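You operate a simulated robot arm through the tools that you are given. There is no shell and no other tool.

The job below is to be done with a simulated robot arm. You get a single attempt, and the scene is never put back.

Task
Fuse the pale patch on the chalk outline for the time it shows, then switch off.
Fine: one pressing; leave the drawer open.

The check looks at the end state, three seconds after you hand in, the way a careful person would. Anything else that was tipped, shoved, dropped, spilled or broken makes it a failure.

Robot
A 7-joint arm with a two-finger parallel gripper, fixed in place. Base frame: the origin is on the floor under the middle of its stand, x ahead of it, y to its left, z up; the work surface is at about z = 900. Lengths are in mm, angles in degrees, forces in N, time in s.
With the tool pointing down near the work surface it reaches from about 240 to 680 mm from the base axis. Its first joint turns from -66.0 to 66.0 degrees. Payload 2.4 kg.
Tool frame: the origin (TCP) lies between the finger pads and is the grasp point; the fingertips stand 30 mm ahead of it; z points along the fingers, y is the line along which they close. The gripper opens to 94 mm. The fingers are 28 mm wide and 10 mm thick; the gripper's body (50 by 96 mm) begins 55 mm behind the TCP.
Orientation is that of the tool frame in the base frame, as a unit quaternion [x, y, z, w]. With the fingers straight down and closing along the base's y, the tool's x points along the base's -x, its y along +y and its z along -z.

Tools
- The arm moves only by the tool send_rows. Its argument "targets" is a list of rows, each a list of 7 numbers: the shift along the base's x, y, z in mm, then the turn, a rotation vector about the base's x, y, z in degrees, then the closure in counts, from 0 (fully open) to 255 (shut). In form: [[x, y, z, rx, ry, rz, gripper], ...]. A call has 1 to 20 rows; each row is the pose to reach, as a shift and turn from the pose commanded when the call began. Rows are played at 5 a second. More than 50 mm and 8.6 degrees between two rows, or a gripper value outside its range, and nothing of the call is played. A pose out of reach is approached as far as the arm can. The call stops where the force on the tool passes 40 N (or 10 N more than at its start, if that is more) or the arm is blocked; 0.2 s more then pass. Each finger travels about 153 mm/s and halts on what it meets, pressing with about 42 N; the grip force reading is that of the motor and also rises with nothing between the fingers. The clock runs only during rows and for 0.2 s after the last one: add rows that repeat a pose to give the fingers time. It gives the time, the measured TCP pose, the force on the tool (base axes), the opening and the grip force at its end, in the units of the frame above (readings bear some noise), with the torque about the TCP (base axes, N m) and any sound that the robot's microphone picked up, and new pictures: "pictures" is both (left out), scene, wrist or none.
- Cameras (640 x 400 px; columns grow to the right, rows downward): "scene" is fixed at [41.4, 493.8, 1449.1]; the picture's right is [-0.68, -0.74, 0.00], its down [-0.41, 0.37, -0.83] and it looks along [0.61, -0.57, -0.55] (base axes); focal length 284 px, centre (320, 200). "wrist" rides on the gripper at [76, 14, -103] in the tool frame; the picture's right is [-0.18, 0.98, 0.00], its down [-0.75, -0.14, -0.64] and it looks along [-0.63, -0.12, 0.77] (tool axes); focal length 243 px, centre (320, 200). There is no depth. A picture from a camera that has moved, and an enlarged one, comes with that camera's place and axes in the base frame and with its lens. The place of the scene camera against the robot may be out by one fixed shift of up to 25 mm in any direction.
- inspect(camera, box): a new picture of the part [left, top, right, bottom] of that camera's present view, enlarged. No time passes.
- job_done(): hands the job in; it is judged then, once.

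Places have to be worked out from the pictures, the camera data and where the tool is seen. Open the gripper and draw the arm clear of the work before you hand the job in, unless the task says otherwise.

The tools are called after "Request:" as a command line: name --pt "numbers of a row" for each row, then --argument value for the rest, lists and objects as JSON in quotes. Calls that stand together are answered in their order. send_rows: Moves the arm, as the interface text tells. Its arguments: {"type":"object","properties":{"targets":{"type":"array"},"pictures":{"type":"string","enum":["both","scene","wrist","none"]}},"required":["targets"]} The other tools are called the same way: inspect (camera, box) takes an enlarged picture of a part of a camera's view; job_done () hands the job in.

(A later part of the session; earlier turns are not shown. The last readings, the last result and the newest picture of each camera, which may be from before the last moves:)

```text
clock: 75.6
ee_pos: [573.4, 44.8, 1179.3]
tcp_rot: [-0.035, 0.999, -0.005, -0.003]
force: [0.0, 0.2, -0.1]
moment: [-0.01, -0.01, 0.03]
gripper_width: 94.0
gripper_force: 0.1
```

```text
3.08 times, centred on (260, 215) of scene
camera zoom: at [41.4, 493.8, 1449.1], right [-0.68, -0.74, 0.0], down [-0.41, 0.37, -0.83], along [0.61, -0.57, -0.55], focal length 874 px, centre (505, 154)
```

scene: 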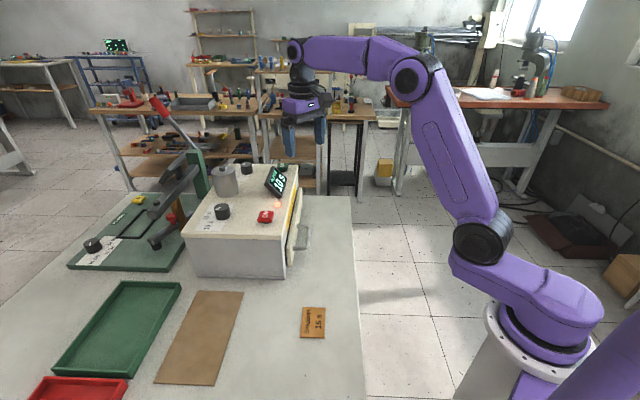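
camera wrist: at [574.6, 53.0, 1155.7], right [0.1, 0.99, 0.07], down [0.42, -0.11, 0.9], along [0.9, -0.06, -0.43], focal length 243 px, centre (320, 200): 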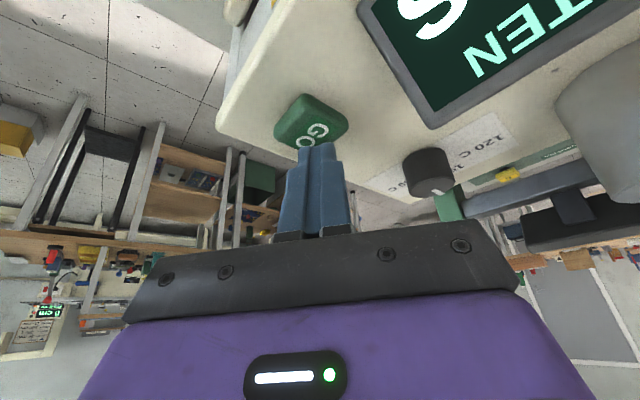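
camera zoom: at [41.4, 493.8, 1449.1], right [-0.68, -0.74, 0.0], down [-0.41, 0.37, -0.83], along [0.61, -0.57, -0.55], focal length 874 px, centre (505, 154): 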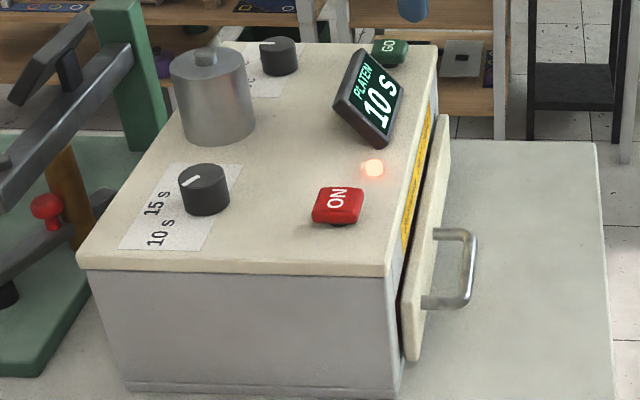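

The ram's rod has dropped, so the platen is down and the 10 s cycle is running. I'll use the time to move the open gripper to the drawer handle, ready to hook it.

Request:
send_rows --pt "-16 7 -10 0 0 -7 0" --pt "-32 14 -20 0 0 -14 0" --pt "-48 21 -35 0 0 -21 0" --pt "-64 28 -50 0 0 -28 0" --pt "-80 35 -65 0 0 -35 0" --pt "-96 42 -80 0 0 -42 0" --pt "-111 48 -95 0 0 -49 0" --pt "-111 48 -95 0 0 -49 0" --pictures "both"

Request:
inspect --camera "wrist" --box '[240, 60, 480, 220]'

Request:
inspect --camera "scene" --box '[200, 150, 340, 250]'

```text
clock: 77.4
ee_pos: [462.6, 90.5, 1084.1]
tcp_rot: [0.384, 0.923, -0.005, -0.005]
force: [-0.4, 0.0, -0.7]
moment: [0.0, 0.0, -0.01]
gripper_width: 93.8
gripper_force: 0.0
camera wrist: at [418.7, 155.4, 1188.0], right [0.83, 0.56, -0.01], down [0.44, -0.63, 0.64], along [0.35, -0.53, -0.77], focal length 243 px, centre (320, 200)
```

scene: 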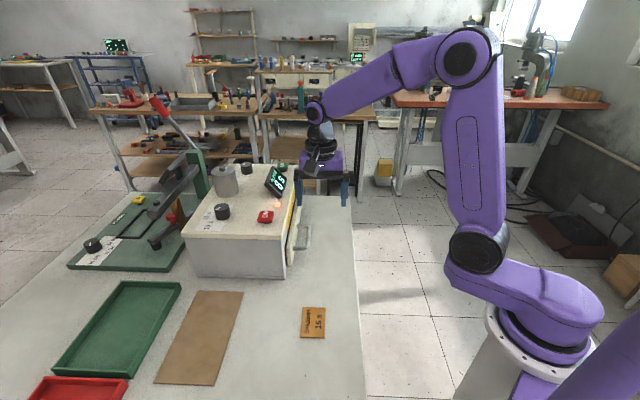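
wrist: 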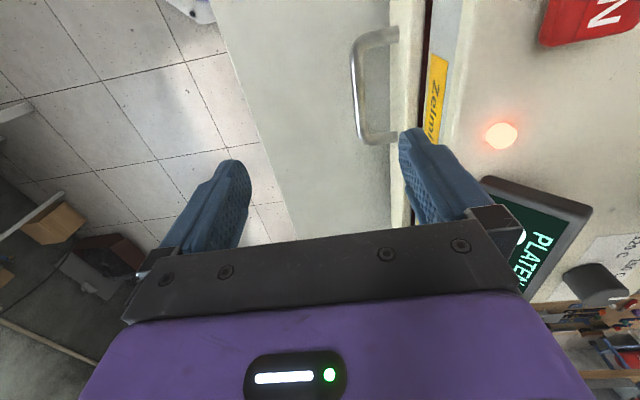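

```text
2.50 times, centred on (360, 140) of wrist
camera zoom: at [418.7, 155.4, 1188.0], right [0.83, 0.56, -0.01], down [0.44, -0.63, 0.64], along [0.35, -0.53, -0.77], focal length 606 px, centre (220, 350)
```

zoom: 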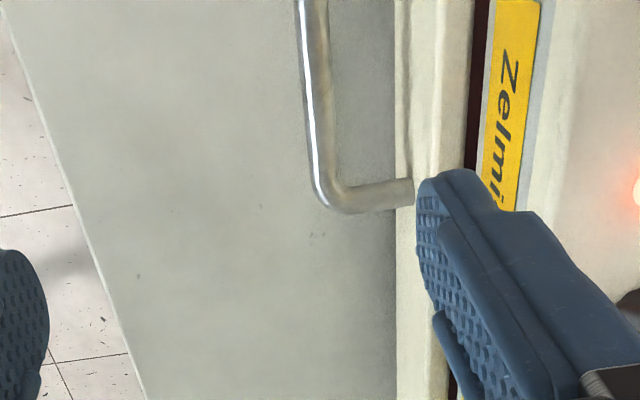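

```text
4.00 times, centred on (270, 200) of scene
camera zoom: at [41.3, 493.8, 1449.1], right [-0.68, -0.74, 0.0], down [-0.41, 0.37, -0.83], along [0.61, -0.57, -0.55], focal length 1137 px, centre (520, 200)
```

zoom: 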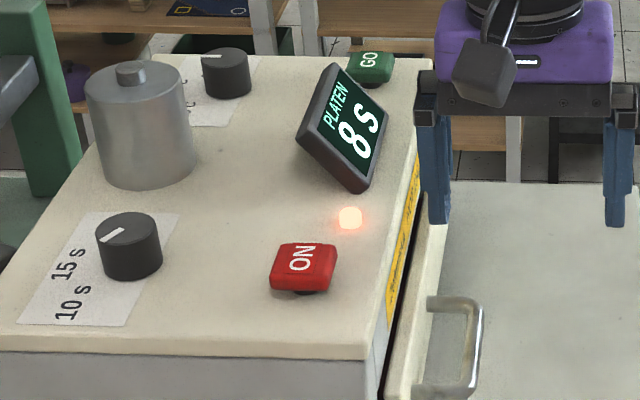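

The display is counting down (8 s). The +y finger looks set to drop between bar and panel. Descending partway to verify.

Request:
send_rows --pt "-0.7 -0.7 -30 0 0 0 0" --pt "-0.7 -0.7 -60 0 0 0 0" --pt "-0.7 -0.7 -85 0 0 0 0" --pt "-0.7 -0.7 -85 0 0 0 0" --pictures "both"

Request:
inspect --camera "wrist" --box '[300, 40, 540, 220]'

Request:
inspect --camera "scene" --box '[240, 150, 360, 260]'

```text
clock: 78.4
ee_pos: [460.7, 90.6, 999.9]
tcp_rot: [0.383, 0.924, -0.005, -0.004]
force: [0.4, -0.8, 0.4]
moment: [-0.02, 0.04, 0.05]
gripper_width: 94.2
gripper_force: 0.1
camera wrist: at [417.3, 155.7, 1102.4], right [0.83, 0.56, -0.01], down [0.44, -0.63, 0.64], along [0.35, -0.53, -0.77], focal length 243 px, centre (320, 200)
```

scene: 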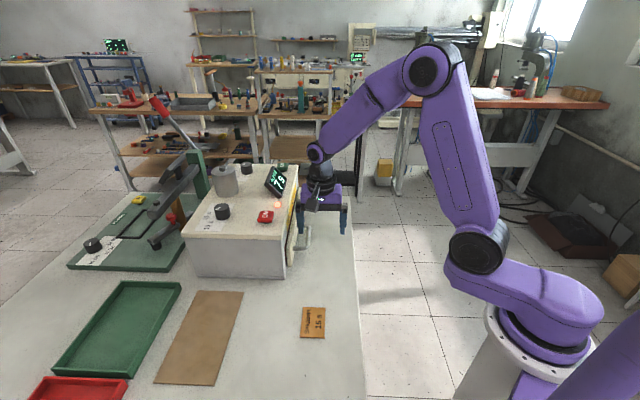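
wrist: 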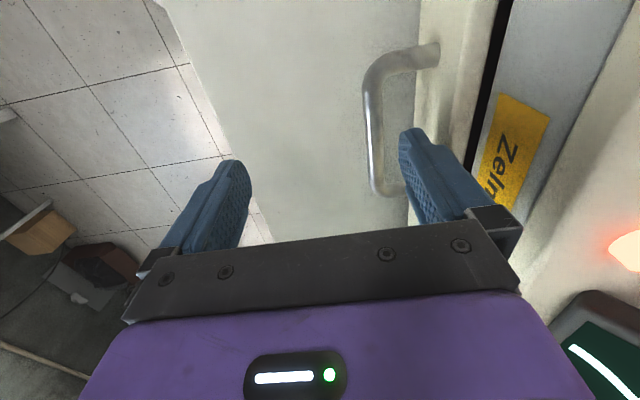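

```text
2.22 times, centred on (420, 130) of wrist
camera zoom: at [417.3, 155.7, 1102.4], right [0.83, 0.56, -0.01], down [0.44, -0.63, 0.64], along [0.35, -0.53, -0.77], focal length 539 px, centre (98, 356)
```

zoom: 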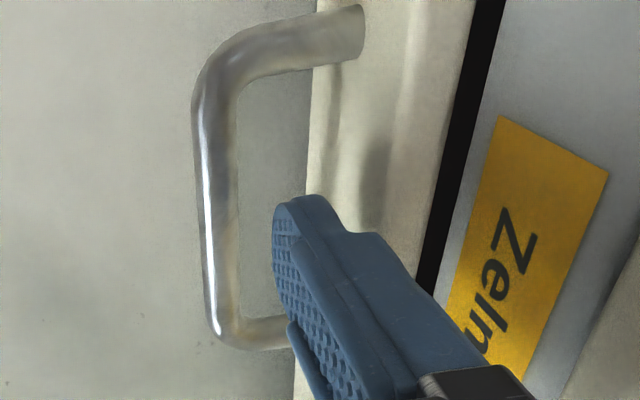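

```text
3.64 times, centred on (300, 205) of scene
camera zoom: at [41.4, 493.8, 1449.1], right [-0.68, -0.74, 0.0], down [-0.41, 0.37, -0.83], along [0.61, -0.57, -0.55], focal length 1033 px, centre (393, 182)
```

zoom: 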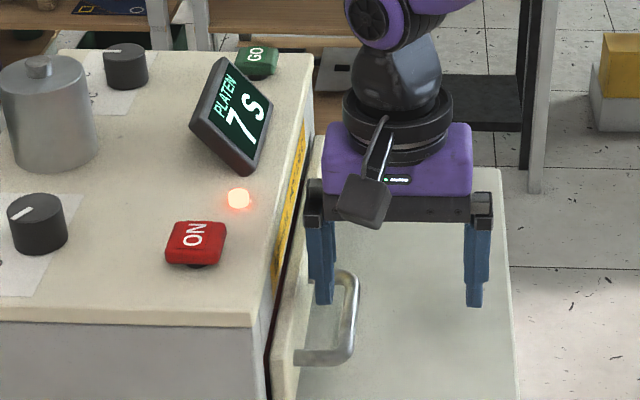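

Count is at 7 s and the finger is centred over the gap between bar and panel. Lowering it into the gap.

Request:
send_rows --pt "0 0 -15 0 0 0 0" --pt "0 0 -30 0 0 0 0" --pt "0 0 -45 0 0 0 0" --pt "0 0 -45 0 0 0 0" --pictures "both"

Request:
inspect --camera "wrist" --box '[300, 40, 540, 220]'

Request:
inspect --camera "scene" --box '[240, 150, 360, 260]'

```text
clock: 79.4
ee_pos: [461.0, 89.6, 951.9]
tcp_rot: [0.384, 0.924, -0.004, -0.004]
force: [0.1, -0.3, -0.4]
moment: [-0.01, 0.01, -0.02]
gripper_width: 94.0
gripper_force: 0.1
camera wrist: at [418.0, 154.7, 1056.6], right [0.83, 0.56, -0.01], down [0.44, -0.63, 0.64], along [0.35, -0.53, -0.77], focal length 243 px, centre (320, 200)
```

scene: 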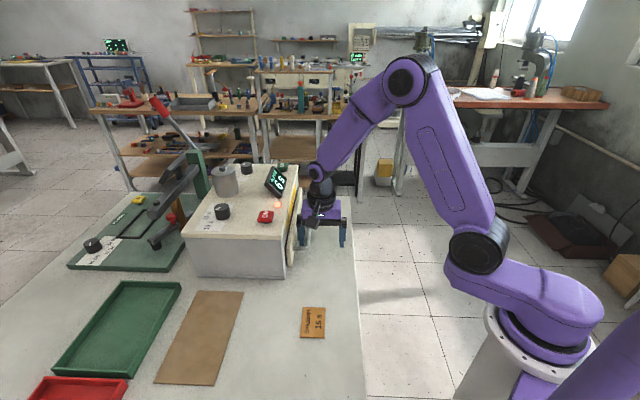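
wrist: 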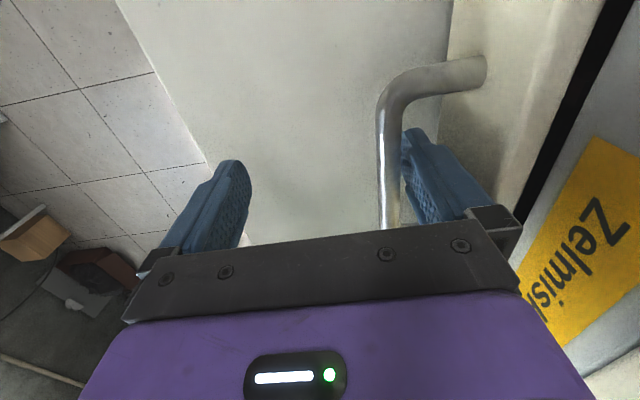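

```text
2.22 times, centred on (420, 130) of wrist
camera zoom: at [418.0, 154.7, 1056.6], right [0.83, 0.56, -0.01], down [0.44, -0.63, 0.64], along [0.35, -0.53, -0.77], focal length 539 px, centre (98, 356)
```

zoom: 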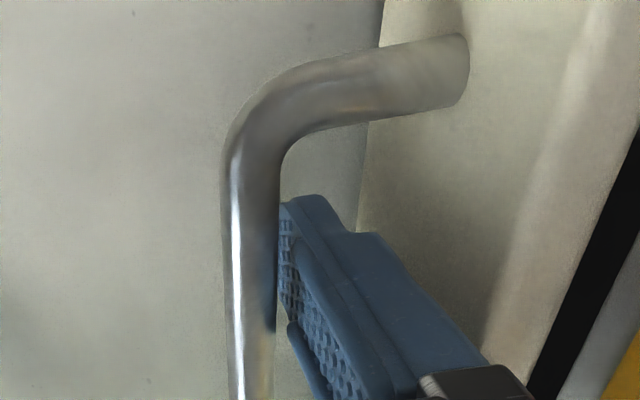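

```text
3.64 times, centred on (300, 205) of scene
camera zoom: at [41.4, 493.8, 1449.1], right [-0.68, -0.74, 0.0], down [-0.41, 0.37, -0.83], along [0.61, -0.57, -0.55], focal length 1033 px, centre (393, 182)
```

zoom: 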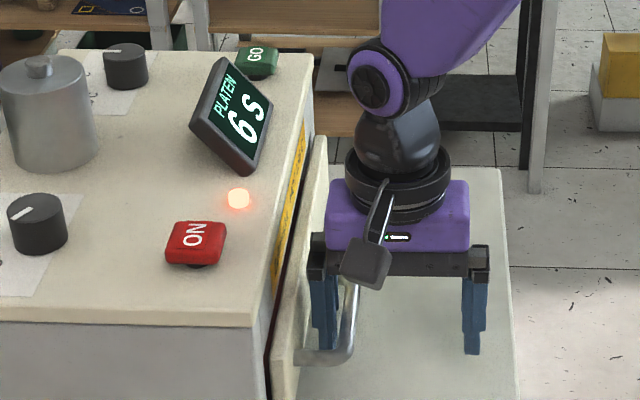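

Finger is hooked behind the bar; display reads 6 s. I'll hold still and wait.

Request:
send_rows --pt "0 0 0 0 0 0 0" --pt "0 0 0 0 0 0 0" --pt "0 0 0 0 0 0 0" --pt "0 0 0 0 0 0 0" --pt "0 0 0 0 0 0 0" --pt "0 0 0 0 0 0 0" --pt "0 0 0 0 0 0 0" --pt "0 0 0 0 0 0 0" --pt "0 0 0 0 0 0 0" --pt "0 0 0 0 0 0 0" --pt "0 0 0 0 0 0 0" --pt "0 0 0 0 0 0 0" --pt "0 0 0 0 0 0 0" --pt "0 0 0 0 0 0 0" --pt "0 0 0 0 0 0 0" --pt "0 0 0 0 0 0 0" --pt "0 0 0 0 0 0 0" --pt "0 0 0 0 0 0 0" --pictures "none"

Request:
inspect --camera "scene" --box '[180, 150, 340, 260]'

```text
clock: 83.2
ee_pos: [461.1, 90.3, 953.1]
tcp_rot: [0.383, 0.924, -0.005, -0.005]
force: [0.1, -0.2, 0.5]
moment: [0.0, 0.0, -0.01]
gripper_width: 93.9
gripper_force: 0.0
```

```text
3.64 times, centred on (260, 205) of scene
camera zoom: at [41.4, 493.8, 1449.1], right [-0.68, -0.74, 0.0], down [-0.41, 0.37, -0.83], along [0.61, -0.57, -0.55], focal length 1033 px, centre (538, 182)
```

zoom: 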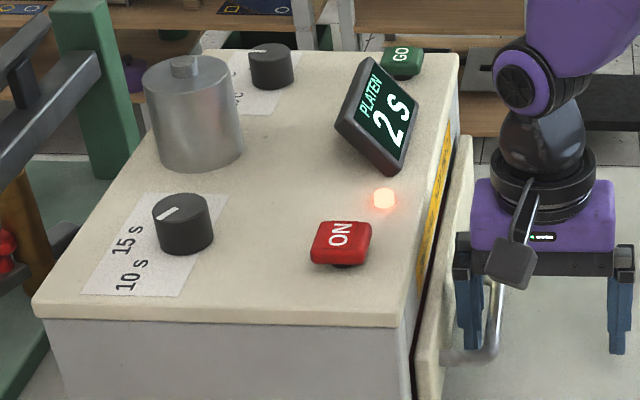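

Display shows 2 s left with the ram still down. Waiting about two more seconds.

Request:
send_rows --pt "0 0 0 0 0 0 0" --pt "0 0 0 0 0 0 0" --pt "0 0 0 0 0 0 0" --pt "0 0 0 0 0 0 0" --pt "0 0 0 0 0 0 0" --pt "0 0 0 0 0 0 0" --pt "0 0 0 0 0 0 0" --pt "0 0 0 0 0 0 0" --pictures "none"

Request:
inspect --camera "scene" --box '[180, 150, 340, 260]'

```text
clock: 85.0
ee_pos: [461.9, 90.1, 953.7]
tcp_rot: [0.383, 0.924, -0.004, -0.005]
force: [-0.4, -1.1, 0.0]
moment: [-0.02, 0.0, -0.02]
gripper_width: 94.1
gripper_force: 0.1
```

```text
3.64 times, centred on (260, 205) of scene
camera zoom: at [41.4, 493.8, 1449.1], right [-0.68, -0.74, 0.0], down [-0.41, 0.37, -0.83], along [0.61, -0.57, -0.55], focal length 1033 px, centre (538, 182)
```

zoom: 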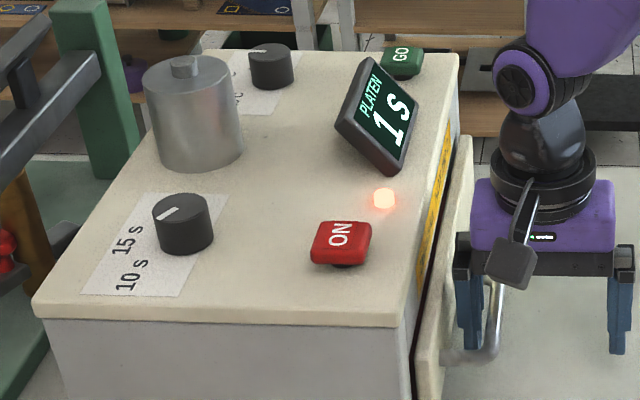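

1 s left. Waiting a little more.

Request:
send_rows --pt "0 0 0 0 0 0 0" --pt "0 0 0 0 0 0 0" --pt "0 0 0 0 0 0 0" --pictures "none"

Request:
inspect --camera "scene" --box '[180, 150, 340, 260]'

```text
clock: 85.8
ee_pos: [461.4, 89.7, 954.3]
tcp_rot: [0.384, 0.923, -0.005, -0.004]
force: [0.1, -0.2, -0.5]
moment: [-0.03, 0.0, -0.02]
gripper_width: 94.0
gripper_force: 0.2
```

```text
3.64 times, centred on (260, 205) of scene
camera zoom: at [41.4, 493.8, 1449.1], right [-0.68, -0.74, 0.0], down [-0.41, 0.37, -0.83], along [0.61, -0.57, -0.55], focal length 1033 px, centre (538, 182)
```

zoom: 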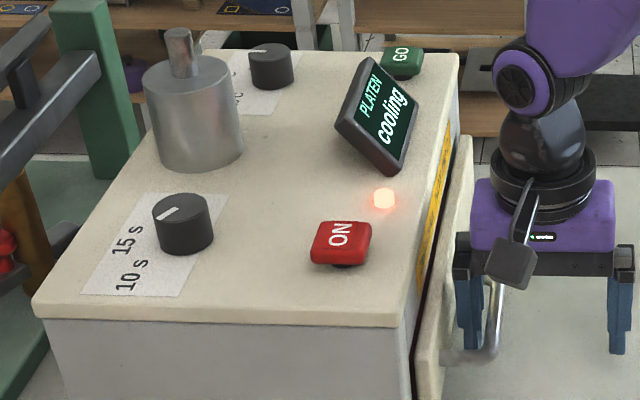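

The ram has risen and the display says "cooling". I'll wait for that phase to finish before disturbing the drawer.

Request:
send_rows --pt "0 0 0 0 0 0 0" --pt "0 0 0 0 0 0 0" --pt "0 0 0 0 0 0 0" --pt "0 0 0 0 0 0 0" --pt "0 0 0 0 0 0 0" --pt "0 0 0 0 0 0 0" --pt "0 0 0 0 0 0 0" --pt "0 0 0 0 0 0 0" --pt "0 0 0 0 0 0 0" --pt "0 0 0 0 0 0 0" --pt "0 0 0 0 0 0 0" --pt "0 0 0 0 0 0 0" --pt "0 0 0 0 0 0 0" --pt "0 0 0 0 0 0 0" --pictures "none"

Request:
inspect --camera "scene" --box '[180, 150, 340, 260]'

```text
clock: 88.8
ee_pos: [461.2, 89.7, 954.0]
tcp_rot: [0.383, 0.924, -0.005, -0.005]
force: [-1.4, 0.2, -0.6]
moment: [0.02, 0.0, -0.01]
gripper_width: 94.1
gripper_force: 0.1
```

```text
3.64 times, centred on (260, 205) of scene
camera zoom: at [41.4, 493.8, 1449.1], right [-0.68, -0.74, 0.0], down [-0.41, 0.37, -0.83], along [0.61, -0.57, -0.55], focal length 1033 px, centre (538, 182)
```

zoom: 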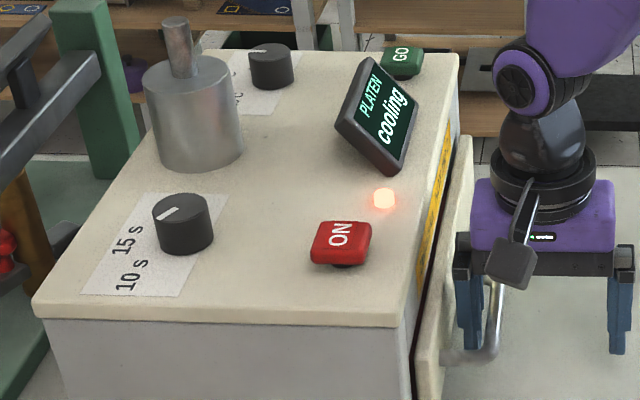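

Still "cooling". Waiting further.

Request:
send_rows --pt "0 0 0 0 0 0 0" --pt "0 0 0 0 0 0 0" --pt "0 0 0 0 0 0 0" --pt "0 0 0 0 0 0 0" --pt "0 0 0 0 0 0 0" --pt "0 0 0 0 0 0 0" --pt "0 0 0 0 0 0 0" --pt "0 0 0 0 0 0 0" --pt "0 0 0 0 0 0 0" --pt "0 0 0 0 0 0 0" --pt "0 0 0 0 0 0 0" --pt "0 0 0 0 0 0 0" --pt "0 0 0 0 0 0 0" --pt "0 0 0 0 0 0 0" --pt "0 0 0 0 0 0 0" --pt "0 0 0 0 0 0 0" --pt "0 0 0 0 0 0 0" --pt "0 0 0 0 0 0 0" --pt "0 0 0 0 0 0 0" --pt "0 0 0 0 0 0 0" --pictures "none"

Request:
inspect --camera "scene" --box '[180, 150, 340, 260]'

```text
clock: 93.0
ee_pos: [461.2, 90.6, 953.6]
tcp_rot: [0.384, 0.923, -0.005, -0.004]
force: [0.3, 1.1, -0.1]
moment: [0.0, -0.02, 0.03]
gripper_width: 94.1
gripper_force: 0.1
```

```text
3.64 times, centred on (260, 205) of scene
camera zoom: at [41.4, 493.8, 1449.1], right [-0.68, -0.74, 0.0], down [-0.41, 0.37, -0.83], along [0.61, -0.57, -0.55], focal length 1033 px, centre (538, 182)
```

zoom: 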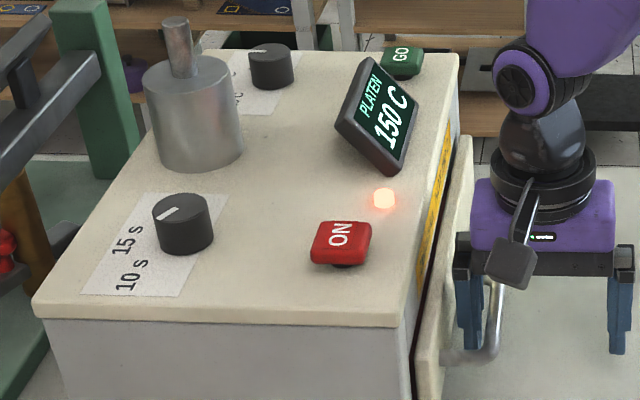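

Cooling has finished and the display is back to 150 C. Now pulling the drawer open slowly with the hooked finger.

Request:
send_rows --pt "-2 -2 0 0 0 0 0" --pt "-4 -4 0 0 0 0 0" --pt "-6 -6 0 0 0 0 0" --pt "-9 -9 0 0 0 0 0" --pt "-13 -13 0 0 0 0 0" --pt "-17 -17 0 0 0 0 0" --pt "-21 -21 0 0 0 0 0" --pt "-25 -25 0 0 0 0 0" --pt "-29 -29 0 0 0 0 0" --pt "-33 -33 0 0 0 0 0" --pt "-37 -37 0 0 0 0 0" --pt "-41 -41 0 0 0 0 0" --pt "-45 -45 0 0 0 0 0" --pt "-49 -49 0 0 0 0 0" --pt "-53 -53 0 0 0 0 0" --pt "-57 -57 0 0 0 0 0" --pt "-61 -61 0 0 0 0 0" --pt "-64 -64 0 0 0 0 0" --pt "-66 -66 0 0 0 0 0" --pt "-67 -67 0 0 0 0 0" --pictures "both"

Request:
inspect --camera "scene" --box '[250, 170, 390, 280]'

```text
clock: 97.2
ee_pos: [394.2, 23.8, 953.7]
tcp_rot: [0.383, 0.924, -0.005, -0.005]
force: [0.7, 2.0, 0.4]
moment: [-0.01, 0.03, 0.07]
gripper_width: 94.0
gripper_force: 0.1
camera wrist: at [351.1, 87.6, 1057.9], right [0.83, 0.56, -0.01], down [0.44, -0.63, 0.64], along [0.35, -0.53, -0.77], focal length 243 px, centre (320, 200)
```

scene: 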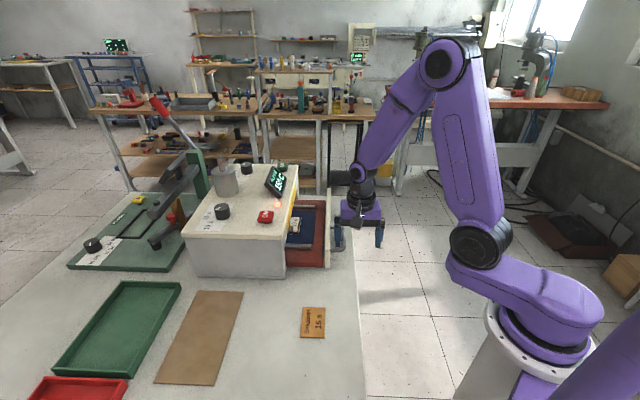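
wrist: 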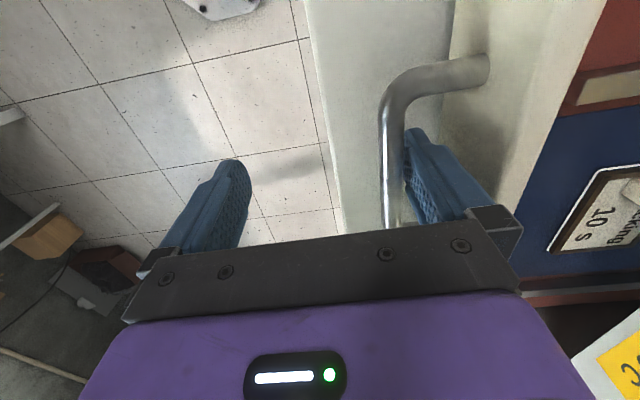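

```text
3.64 times, centred on (320, 225) of scene
camera zoom: at [41.4, 493.8, 1449.1], right [-0.68, -0.74, 0.0], down [-0.41, 0.37, -0.83], along [0.61, -0.57, -0.55], focal length 1033 px, centre (320, 109)
```

zoom: 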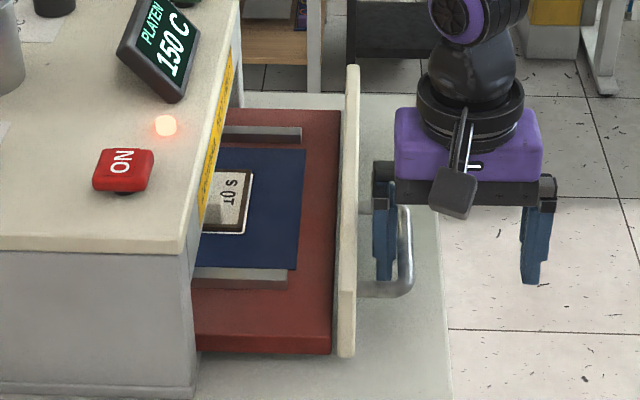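

The drawer is following and the patch is still on the outline. Pulling the rest of the way to the original open position.

Request:
send_rows --pt "-3 -3 0 0 0 0 0" --pt "-7 -7 0 0 0 0 0" --pt "-11 -11 0 0 0 0 0" --pt "-15 -15 0 0 0 0 0" --pt "-19 -19 0 0 0 0 0" --pt "-23 -23 0 0 0 0 0" --pt "-27 -27 0 0 0 0 0" --pt "-31 -31 0 0 0 0 0" --pt "-35 -35 0 0 0 0 0" --pt "-39 -39 0 0 0 0 0" --pt "-43 -43 0 0 0 0 0" --pt "-46 -46 0 0 0 0 0" --pt "-49 -49 0 0 0 0 0" --pt "-51 -51 0 0 0 0 0" --pt "-52.5 -52.5 0 0 0 0 0" --pt "-53.5 -53.5 0 0 0 0 0" --pt "-53.5 -53.5 0 0 0 0 0" --pictures "both"

Request:
inspect --camera "scene" --box '[270, 180, 380, 280]'

Request:
inspect --camera "scene" --box '[290, 200, 350, 245]'

```text
clock: 100.8
ee_pos: [341.3, -31.0, 953.4]
tcp_rot: [0.384, 0.923, -0.005, -0.005]
force: [0.7, 0.0, 0.3]
moment: [0.03, -0.05, -0.02]
gripper_width: 93.9
gripper_force: 0.0
camera wrist: at [297.6, 34.5, 1057.6], right [0.83, 0.56, -0.01], down [0.44, -0.63, 0.64], along [0.35, -0.53, -0.77], focal length 243 px, centre (320, 200)
```

scene: 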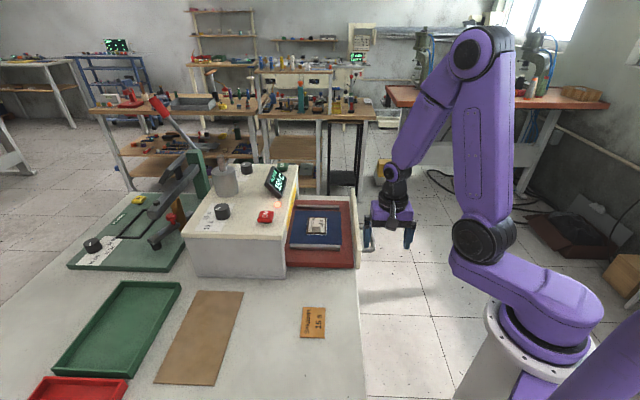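
wrist: 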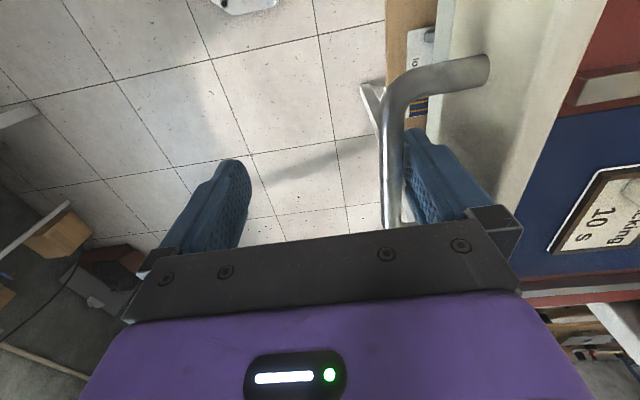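

```text
4.00 times, centred on (325, 230) of scene
camera zoom: at [41.4, 493.8, 1449.1], right [-0.68, -0.74, 0.0], down [-0.41, 0.37, -0.83], along [0.61, -0.57, -0.55], focal length 1137 px, centre (300, 80)
```

zoom: 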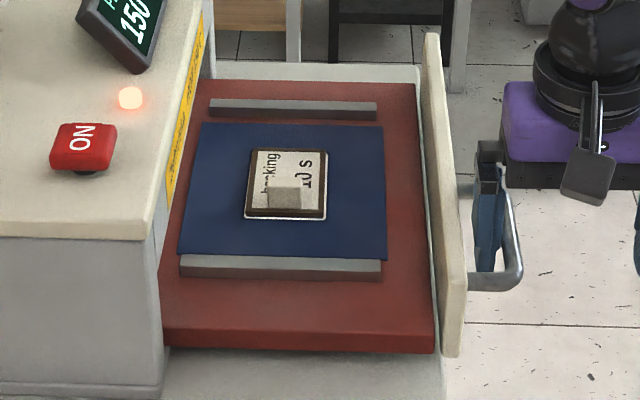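

```text
8.89 times, centred on (320, 222) of scene
camera zoom: at [41.4, 493.8, 1449.1], right [-0.68, -0.74, 0.0], down [-0.41, 0.37, -0.83], along [0.61, -0.57, -0.55], focal length 2526 px, centre (320, 0)
```

zoom: 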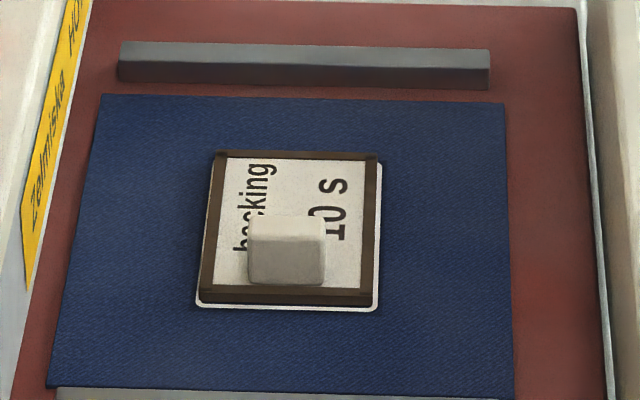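

The drawer is open again and the patch is on the outline, now with a brown rim around its edge. I'll unhook, raise the gripper and look at the patch closely.

Request:
send_rows --pt "4 4 0 0 0 0 0" --pt "4 4 0 0 0 0 0" --pt "4 4 30 0 0 0 0" --pt "4 4 65 0 0 0 0" --pt "2 2 105 0 0 0 0" --pt "2 2 145 0 0 0 0" --pt "2 2 165 0 0 0 100" --pt "2 2 165 0 0 0 165" --pictures "both"

Request:
inspect --camera "scene" --box '[270, 180, 380, 280]'

Request:
inspect --camera "wrist" --box '[380, 60, 600, 230]'

```text
clock: 102.6
ee_pos: [342.5, -28.4, 1119.7]
tcp_rot: [0.384, 0.923, -0.005, -0.005]
force: [1.2, 0.4, -0.8]
moment: [0.01, -0.02, -0.02]
gripper_width: 33.3
gripper_force: 0.1
camera wrist: at [299.7, 36.0, 1223.5], right [0.83, 0.56, -0.01], down [0.44, -0.63, 0.64], along [0.35, -0.53, -0.77], focal length 243 px, centre (320, 200)
```

scene: 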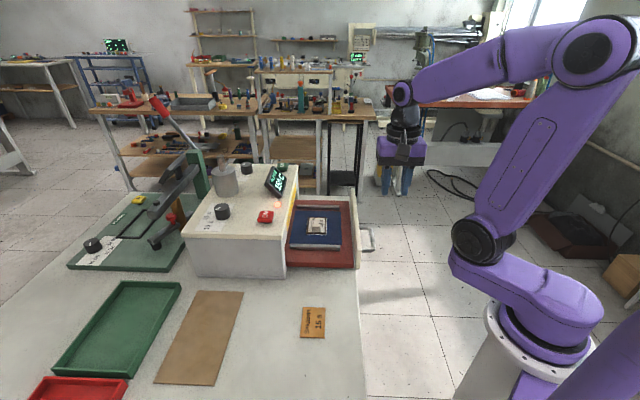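
wrist: 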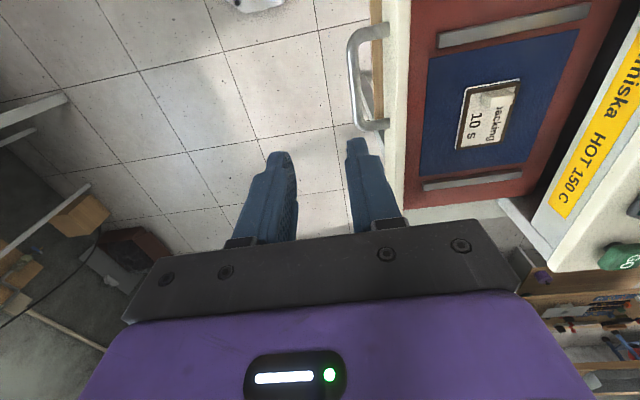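

```text
4.00 times, centred on (325, 230) of scene
camera zoom: at [41.3, 493.8, 1449.1], right [-0.68, -0.74, 0.0], down [-0.41, 0.37, -0.83], along [0.61, -0.57, -0.55], focal length 1137 px, centre (300, 80)
```

zoom: 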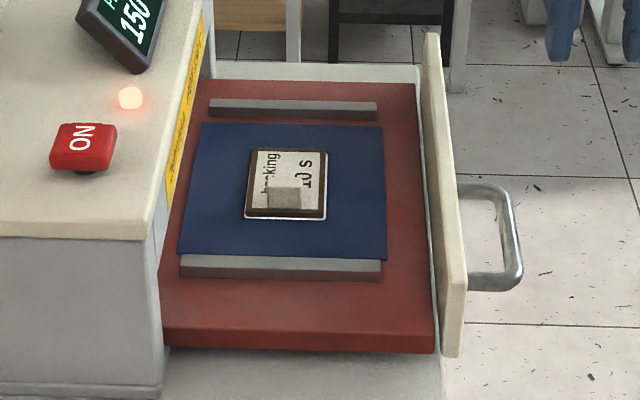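

```text
2.35 times, centred on (490, 145) of wrist
camera zoom: at [299.7, 36.0, 1223.5], right [0.83, 0.56, -0.01], down [0.44, -0.63, 0.64], along [0.35, -0.53, -0.77], focal length 571 px, centre (-80, 329)
```

zoom: 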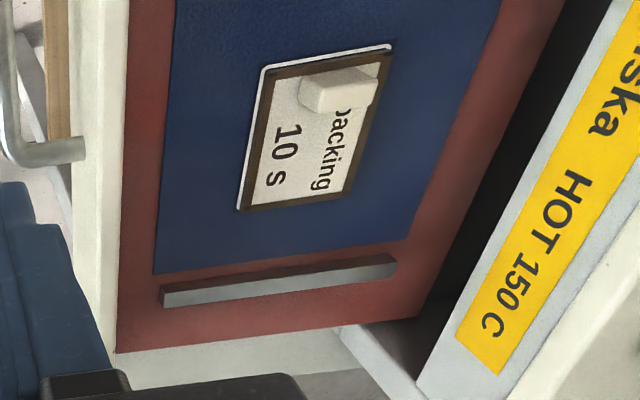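

The drawer is where it started and the patch shows a bonded-looking brown edge. I'll hover over it for a closer look before going to the switch.

Request:
send_rows --pt "36 16 0 0 0 0 165" --pt "72 33 0 0 0 0 165" --pt "108 49 -15 0 0 0 165" --pt "144 66 -35 0 0 0 165" --pt "179 82 -55 0 0 0 165" --pt "179 82 -55 0 0 0 165" --pictures "wrist"

Request:
inspect --camera "wrist" --box '[250, 50, 400, 160]'

Request:
inspect --camera "scene" --box '[300, 205, 345, 240]'

```text
clock: 104.0
ee_pos: [523.0, 55.6, 1064.5]
tcp_rot: [0.384, 0.923, -0.005, -0.005]
force: [0.7, 0.1, -0.8]
moment: [-0.02, 0.0, -0.01]
gripper_width: 33.2
gripper_force: 0.0
camera wrist: at [480.9, 120.4, 1167.5], right [0.83, 0.56, -0.01], down [0.44, -0.63, 0.64], along [0.35, -0.53, -0.77], focal length 243 px, centre (320, 200)
```

wrist: 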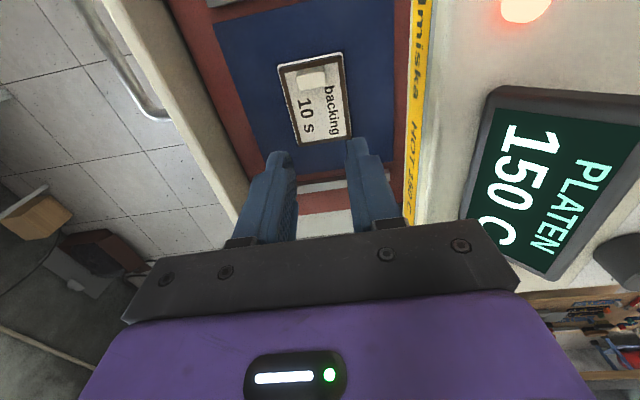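

```text
3.64 times, centred on (325, 105) of wrist
camera zoom: at [480.9, 120.4, 1167.5], right [0.83, 0.56, -0.01], down [0.44, -0.63, 0.64], along [0.35, -0.53, -0.77], focal length 882 px, centre (302, 546)
```

zoom: 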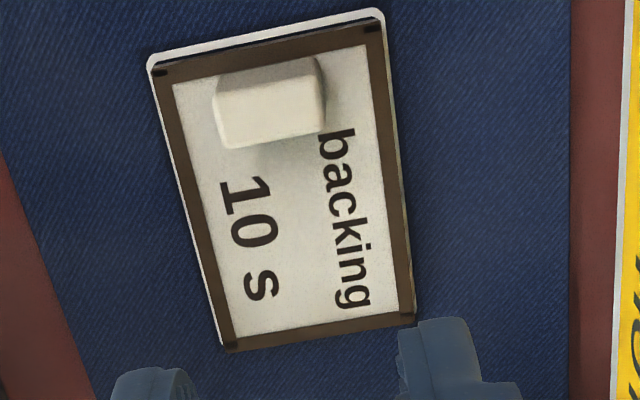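

```text
11.43 times, centred on (322, 222) of scene
camera zoom: at [41.4, 493.8, 1449.1], right [-0.68, -0.74, 0.0], down [-0.41, 0.37, -0.83], along [0.61, -0.57, -0.55], focal length 3248 px, centre (291, -57)
```

zoom: 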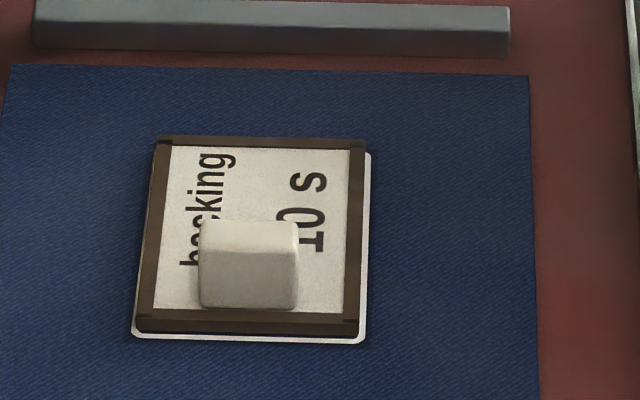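

The brown rim sits on the patch's own edges — it looks bonded, and the patch is one piece with its face label, so I won't pull on the tab. Now to the red ON switch at about (508.5, 217.5): fingers closed, moving above it.

Request:
send_rows --pt "0 0 35 0 0 0 255" --pt "-3 30 60 0 0 0 255" --pt "-6 70 65 0 0 0 255" --pt "-9 110 65 0 0 0 255" --pt "-12 145 65 0 0 0 255" --pt "-13.7 163.7 65 0 0 0 255" --pt "-13.7 163.7 65 0 0 0 255" --pictures "both"

Request:
inspect --camera "wrist" --box '[220, 60, 440, 220]'

Request:
inspect --camera "scene" --box '[220, 150, 320, 240]'

```text
clock: 105.6
ee_pos: [505.5, 216.3, 1130.6]
tcp_rot: [0.383, 0.924, -0.005, -0.006]
force: [0.8, 0.1, 0.7]
moment: [0.0, 0.01, 0.02]
gripper_width: 0.1
gripper_force: 33.1
camera wrist: at [464.1, 281.4, 1234.3], right [0.83, 0.56, -0.01], down [0.44, -0.63, 0.64], along [0.35, -0.53, -0.77], focal length 243 px, centre (320, 200)
```

scene: 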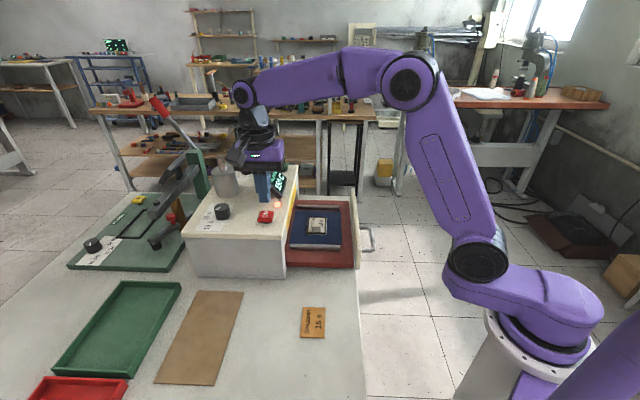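
wrist: 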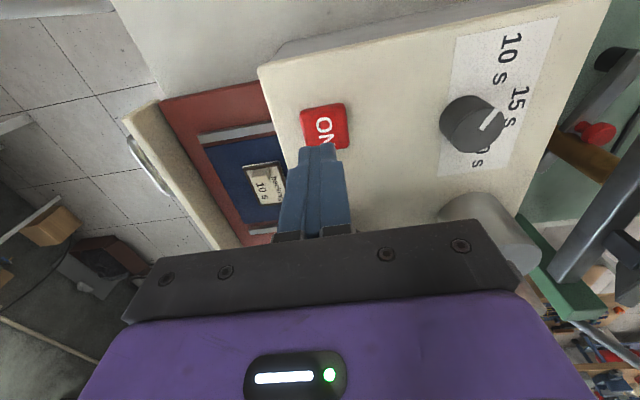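

```text
2.50 times, centred on (330, 140) of wrist
camera zoom: at [464.1, 281.4, 1234.3], right [0.83, 0.56, -0.01], down [0.44, -0.63, 0.64], along [0.35, -0.53, -0.77], focal length 606 px, centre (295, 350)
```

zoom: 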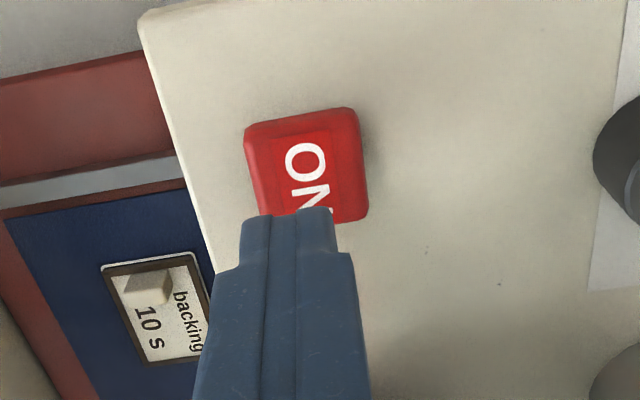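

```text
4.44 times, centred on (270, 195) of scene
camera zoom: at [41.3, 493.8, 1449.1], right [-0.68, -0.74, 0.0], down [-0.41, 0.37, -0.83], along [0.61, -0.57, -0.55], focal length 1263 px, centre (542, 222)
```

zoom: 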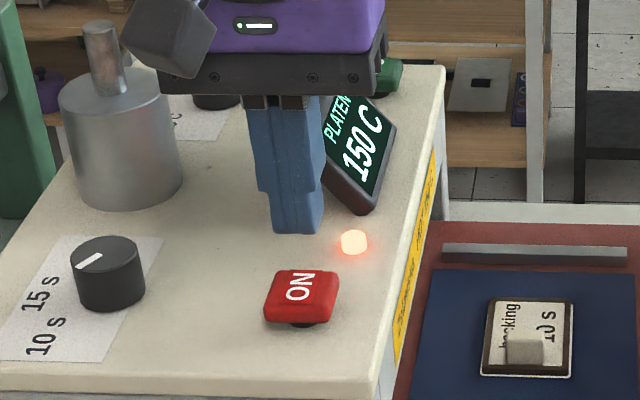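

The switch centre is about (2, 5) mm from the TCP. Shifting over it and lowering to just above (tips ≈ 1078).

Request:
send_rows --pt "2 5 -8 0 0 0 255" --pt "2 5 -16 0 0 0 255" --pt "2 5 -22 0 0 0 255" --pictures "scene"

Request:
inspect --camera "scene" --box '[230, 170, 310, 240]'

```text
clock: 106.4
ee_pos: [509.4, 222.3, 1108.7]
tcp_rot: [0.384, 0.923, -0.004, -0.005]
force: [0.2, 0.5, -0.4]
moment: [0.0, 0.0, -0.05]
gripper_width: 0.0
gripper_force: 32.7
```

scene: 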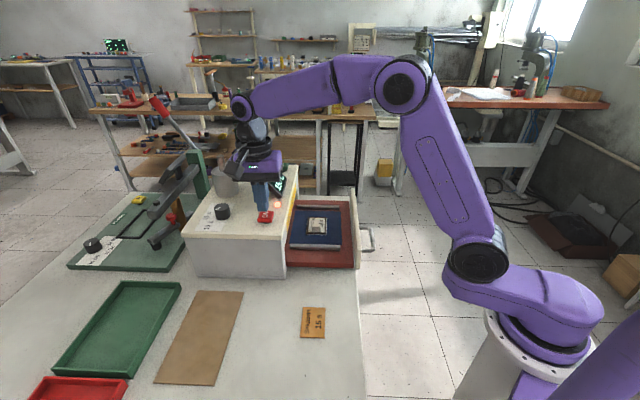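

```text
5.71 times, centred on (270, 205) of scene
camera zoom: at [41.4, 493.8, 1449.1], right [-0.68, -0.74, 0.0], down [-0.41, 0.37, -0.83], along [0.61, -0.57, -0.55], focal length 1624 px, centre (606, 171)
```

zoom: 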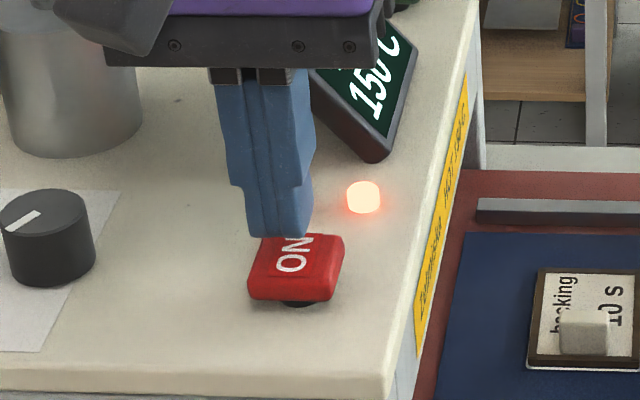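

Fingertips are just above the switch. Lowering in small steps and listening for a click.

Request:
send_rows --pt "0 0 -2 0 0 0 255" --pt "0 0 -4 0 0 0 255" --pt "0 0 -6 0 0 0 255" --pictures "none"

Request:
inspect --camera "scene" --box '[230, 170, 310, 240]'

```text
clock: 107.2
ee_pos: [509.9, 221.7, 1102.9]
tcp_rot: [0.384, 0.923, -0.004, -0.005]
force: [0.4, -0.5, 0.2]
moment: [0.01, 0.01, 0.01]
gripper_width: 0.1
gripper_force: 33.2
```

```text
5.71 times, centred on (270, 205) of scene
camera zoom: at [41.4, 493.8, 1449.1], right [-0.68, -0.74, 0.0], down [-0.41, 0.37, -0.83], along [0.61, -0.57, -0.55], focal length 1624 px, centre (606, 171)
```

zoom: 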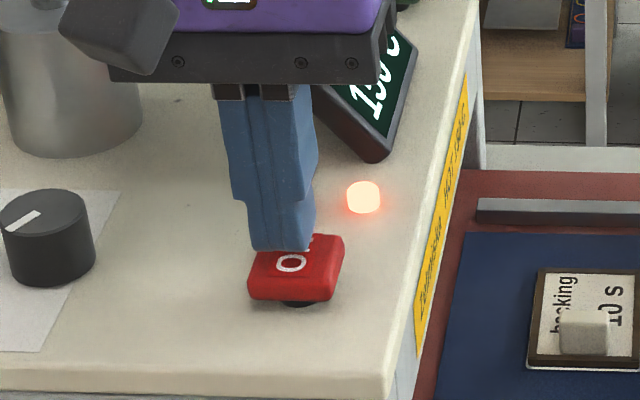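

No click yet; the tips are nearly on it. Continuing with 1 mm steps.

Request:
send_rows --pt "0 0 -1 0 0 0 255" --pt "0 0 -2 0 0 0 255" --pt "0 0 -3 0 0 0 255" --pictures "none"

Request:
inspect --camera "scene" --box '[230, 170, 310, 240]'

```text
clock: 108.0
ee_pos: [509.1, 221.8, 1098.4]
tcp_rot: [0.383, 0.924, -0.004, -0.006]
force: [0.2, 0.4, 0.3]
moment: [-0.04, 0.02, 0.0]
gripper_width: 0.0
gripper_force: 32.7
```

```text
5.71 times, centred on (270, 205) of scene
camera zoom: at [41.4, 493.8, 1449.1], right [-0.68, -0.74, 0.0], down [-0.41, 0.37, -0.83], along [0.61, -0.57, -0.55], focal length 1624 px, centre (606, 171)
```

zoom: 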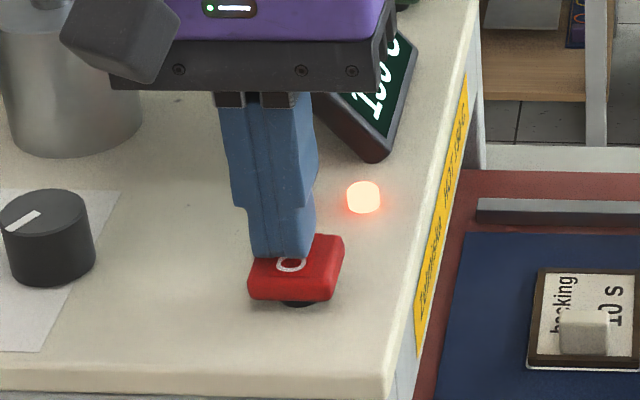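

Still no contact (tips ≈ 1068.5). A few more 1 mm steps.

Request:
send_rows --pt "0 0 -1 0 0 0 255" --pt "0 0 -2 0 0 0 255" --pt "0 0 -3 0 0 0 255" --pictures "none"

Request:
inspect --camera "scene" --box '[230, 170, 310, 240]'

```text
clock: 108.8
ee_pos: [509.6, 223.0, 1096.3]
tcp_rot: [0.384, 0.923, -0.004, -0.004]
force: [1.0, 0.5, -0.3]
moment: [-0.01, 0.02, -0.03]
gripper_width: 0.0
gripper_force: 32.7
```

```text
5.71 times, centred on (270, 205) of scene
camera zoom: at [41.4, 493.8, 1449.1], right [-0.68, -0.74, 0.0], down [-0.41, 0.37, -0.83], along [0.61, -0.57, -0.55], focal length 1624 px, centre (606, 171)
```

zoom: 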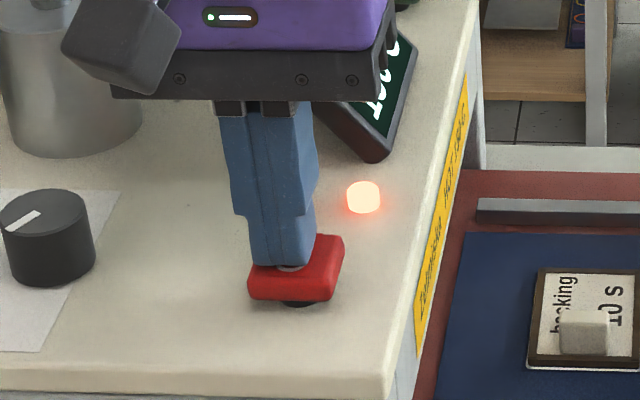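

Tips at ≈ 1065.5 and centred on the switch; continuing down.

Request:
send_rows --pt "0 0 -1 0 0 0 255" --pt "0 0 -2 0 0 0 255" --pt "0 0 -3 0 0 0 255" --pictures "none"

Request:
inspect --camera "scene" --box '[230, 170, 310, 240]'

```text
clock: 109.6
ee_pos: [509.3, 222.5, 1094.8]
tcp_rot: [0.383, 0.924, -0.004, -0.005]
force: [-1.1, 0.3, 1.0]
moment: [0.03, -0.02, 0.03]
gripper_width: 0.1
gripper_force: 33.1
```

```text
5.71 times, centred on (270, 205) of scene
camera zoom: at [41.3, 493.8, 1449.1], right [-0.68, -0.74, 0.0], down [-0.41, 0.37, -0.83], along [0.61, -0.57, -0.55], focal length 1624 px, centre (606, 171)
```

zoom: 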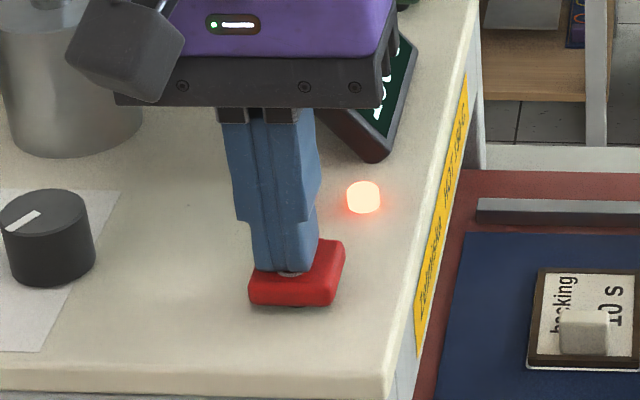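

The switch is now being depressed (≈ 1 N) with no click yet. One or two mm more.

Request:
send_rows --pt "0 0 -0.7 0 0 0 255" --pt "0 0 -1.4 0 0 0 255" --pictures "none"

Request:
inspect --camera "scene" --box '[230, 150, 320, 240]'

```text
clock: 110.2
ee_pos: [510.8, 221.1, 1091.7]
tcp_rot: [0.384, 0.923, -0.005, -0.005]
force: [0.0, 0.2, 1.1]
moment: [-0.02, 0.02, -0.03]
gripper_width: 0.0
gripper_force: 32.2
heard: click
```

```text
4.44 times, centred on (275, 195) of scene
camera zoom: at [41.3, 493.8, 1449.1], right [-0.68, -0.74, 0.0], down [-0.41, 0.37, -0.83], along [0.61, -0.57, -0.55], focal length 1263 px, centre (520, 222)
```

zoom: 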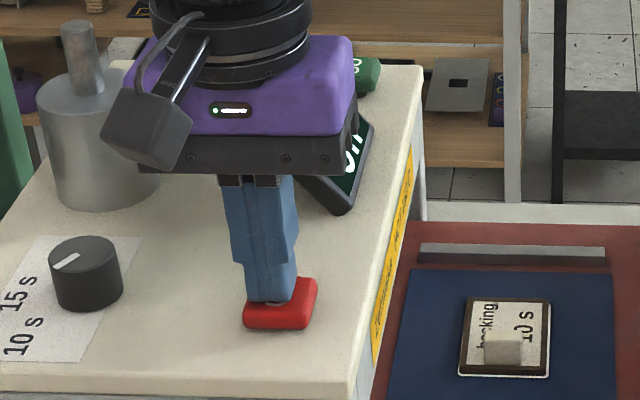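

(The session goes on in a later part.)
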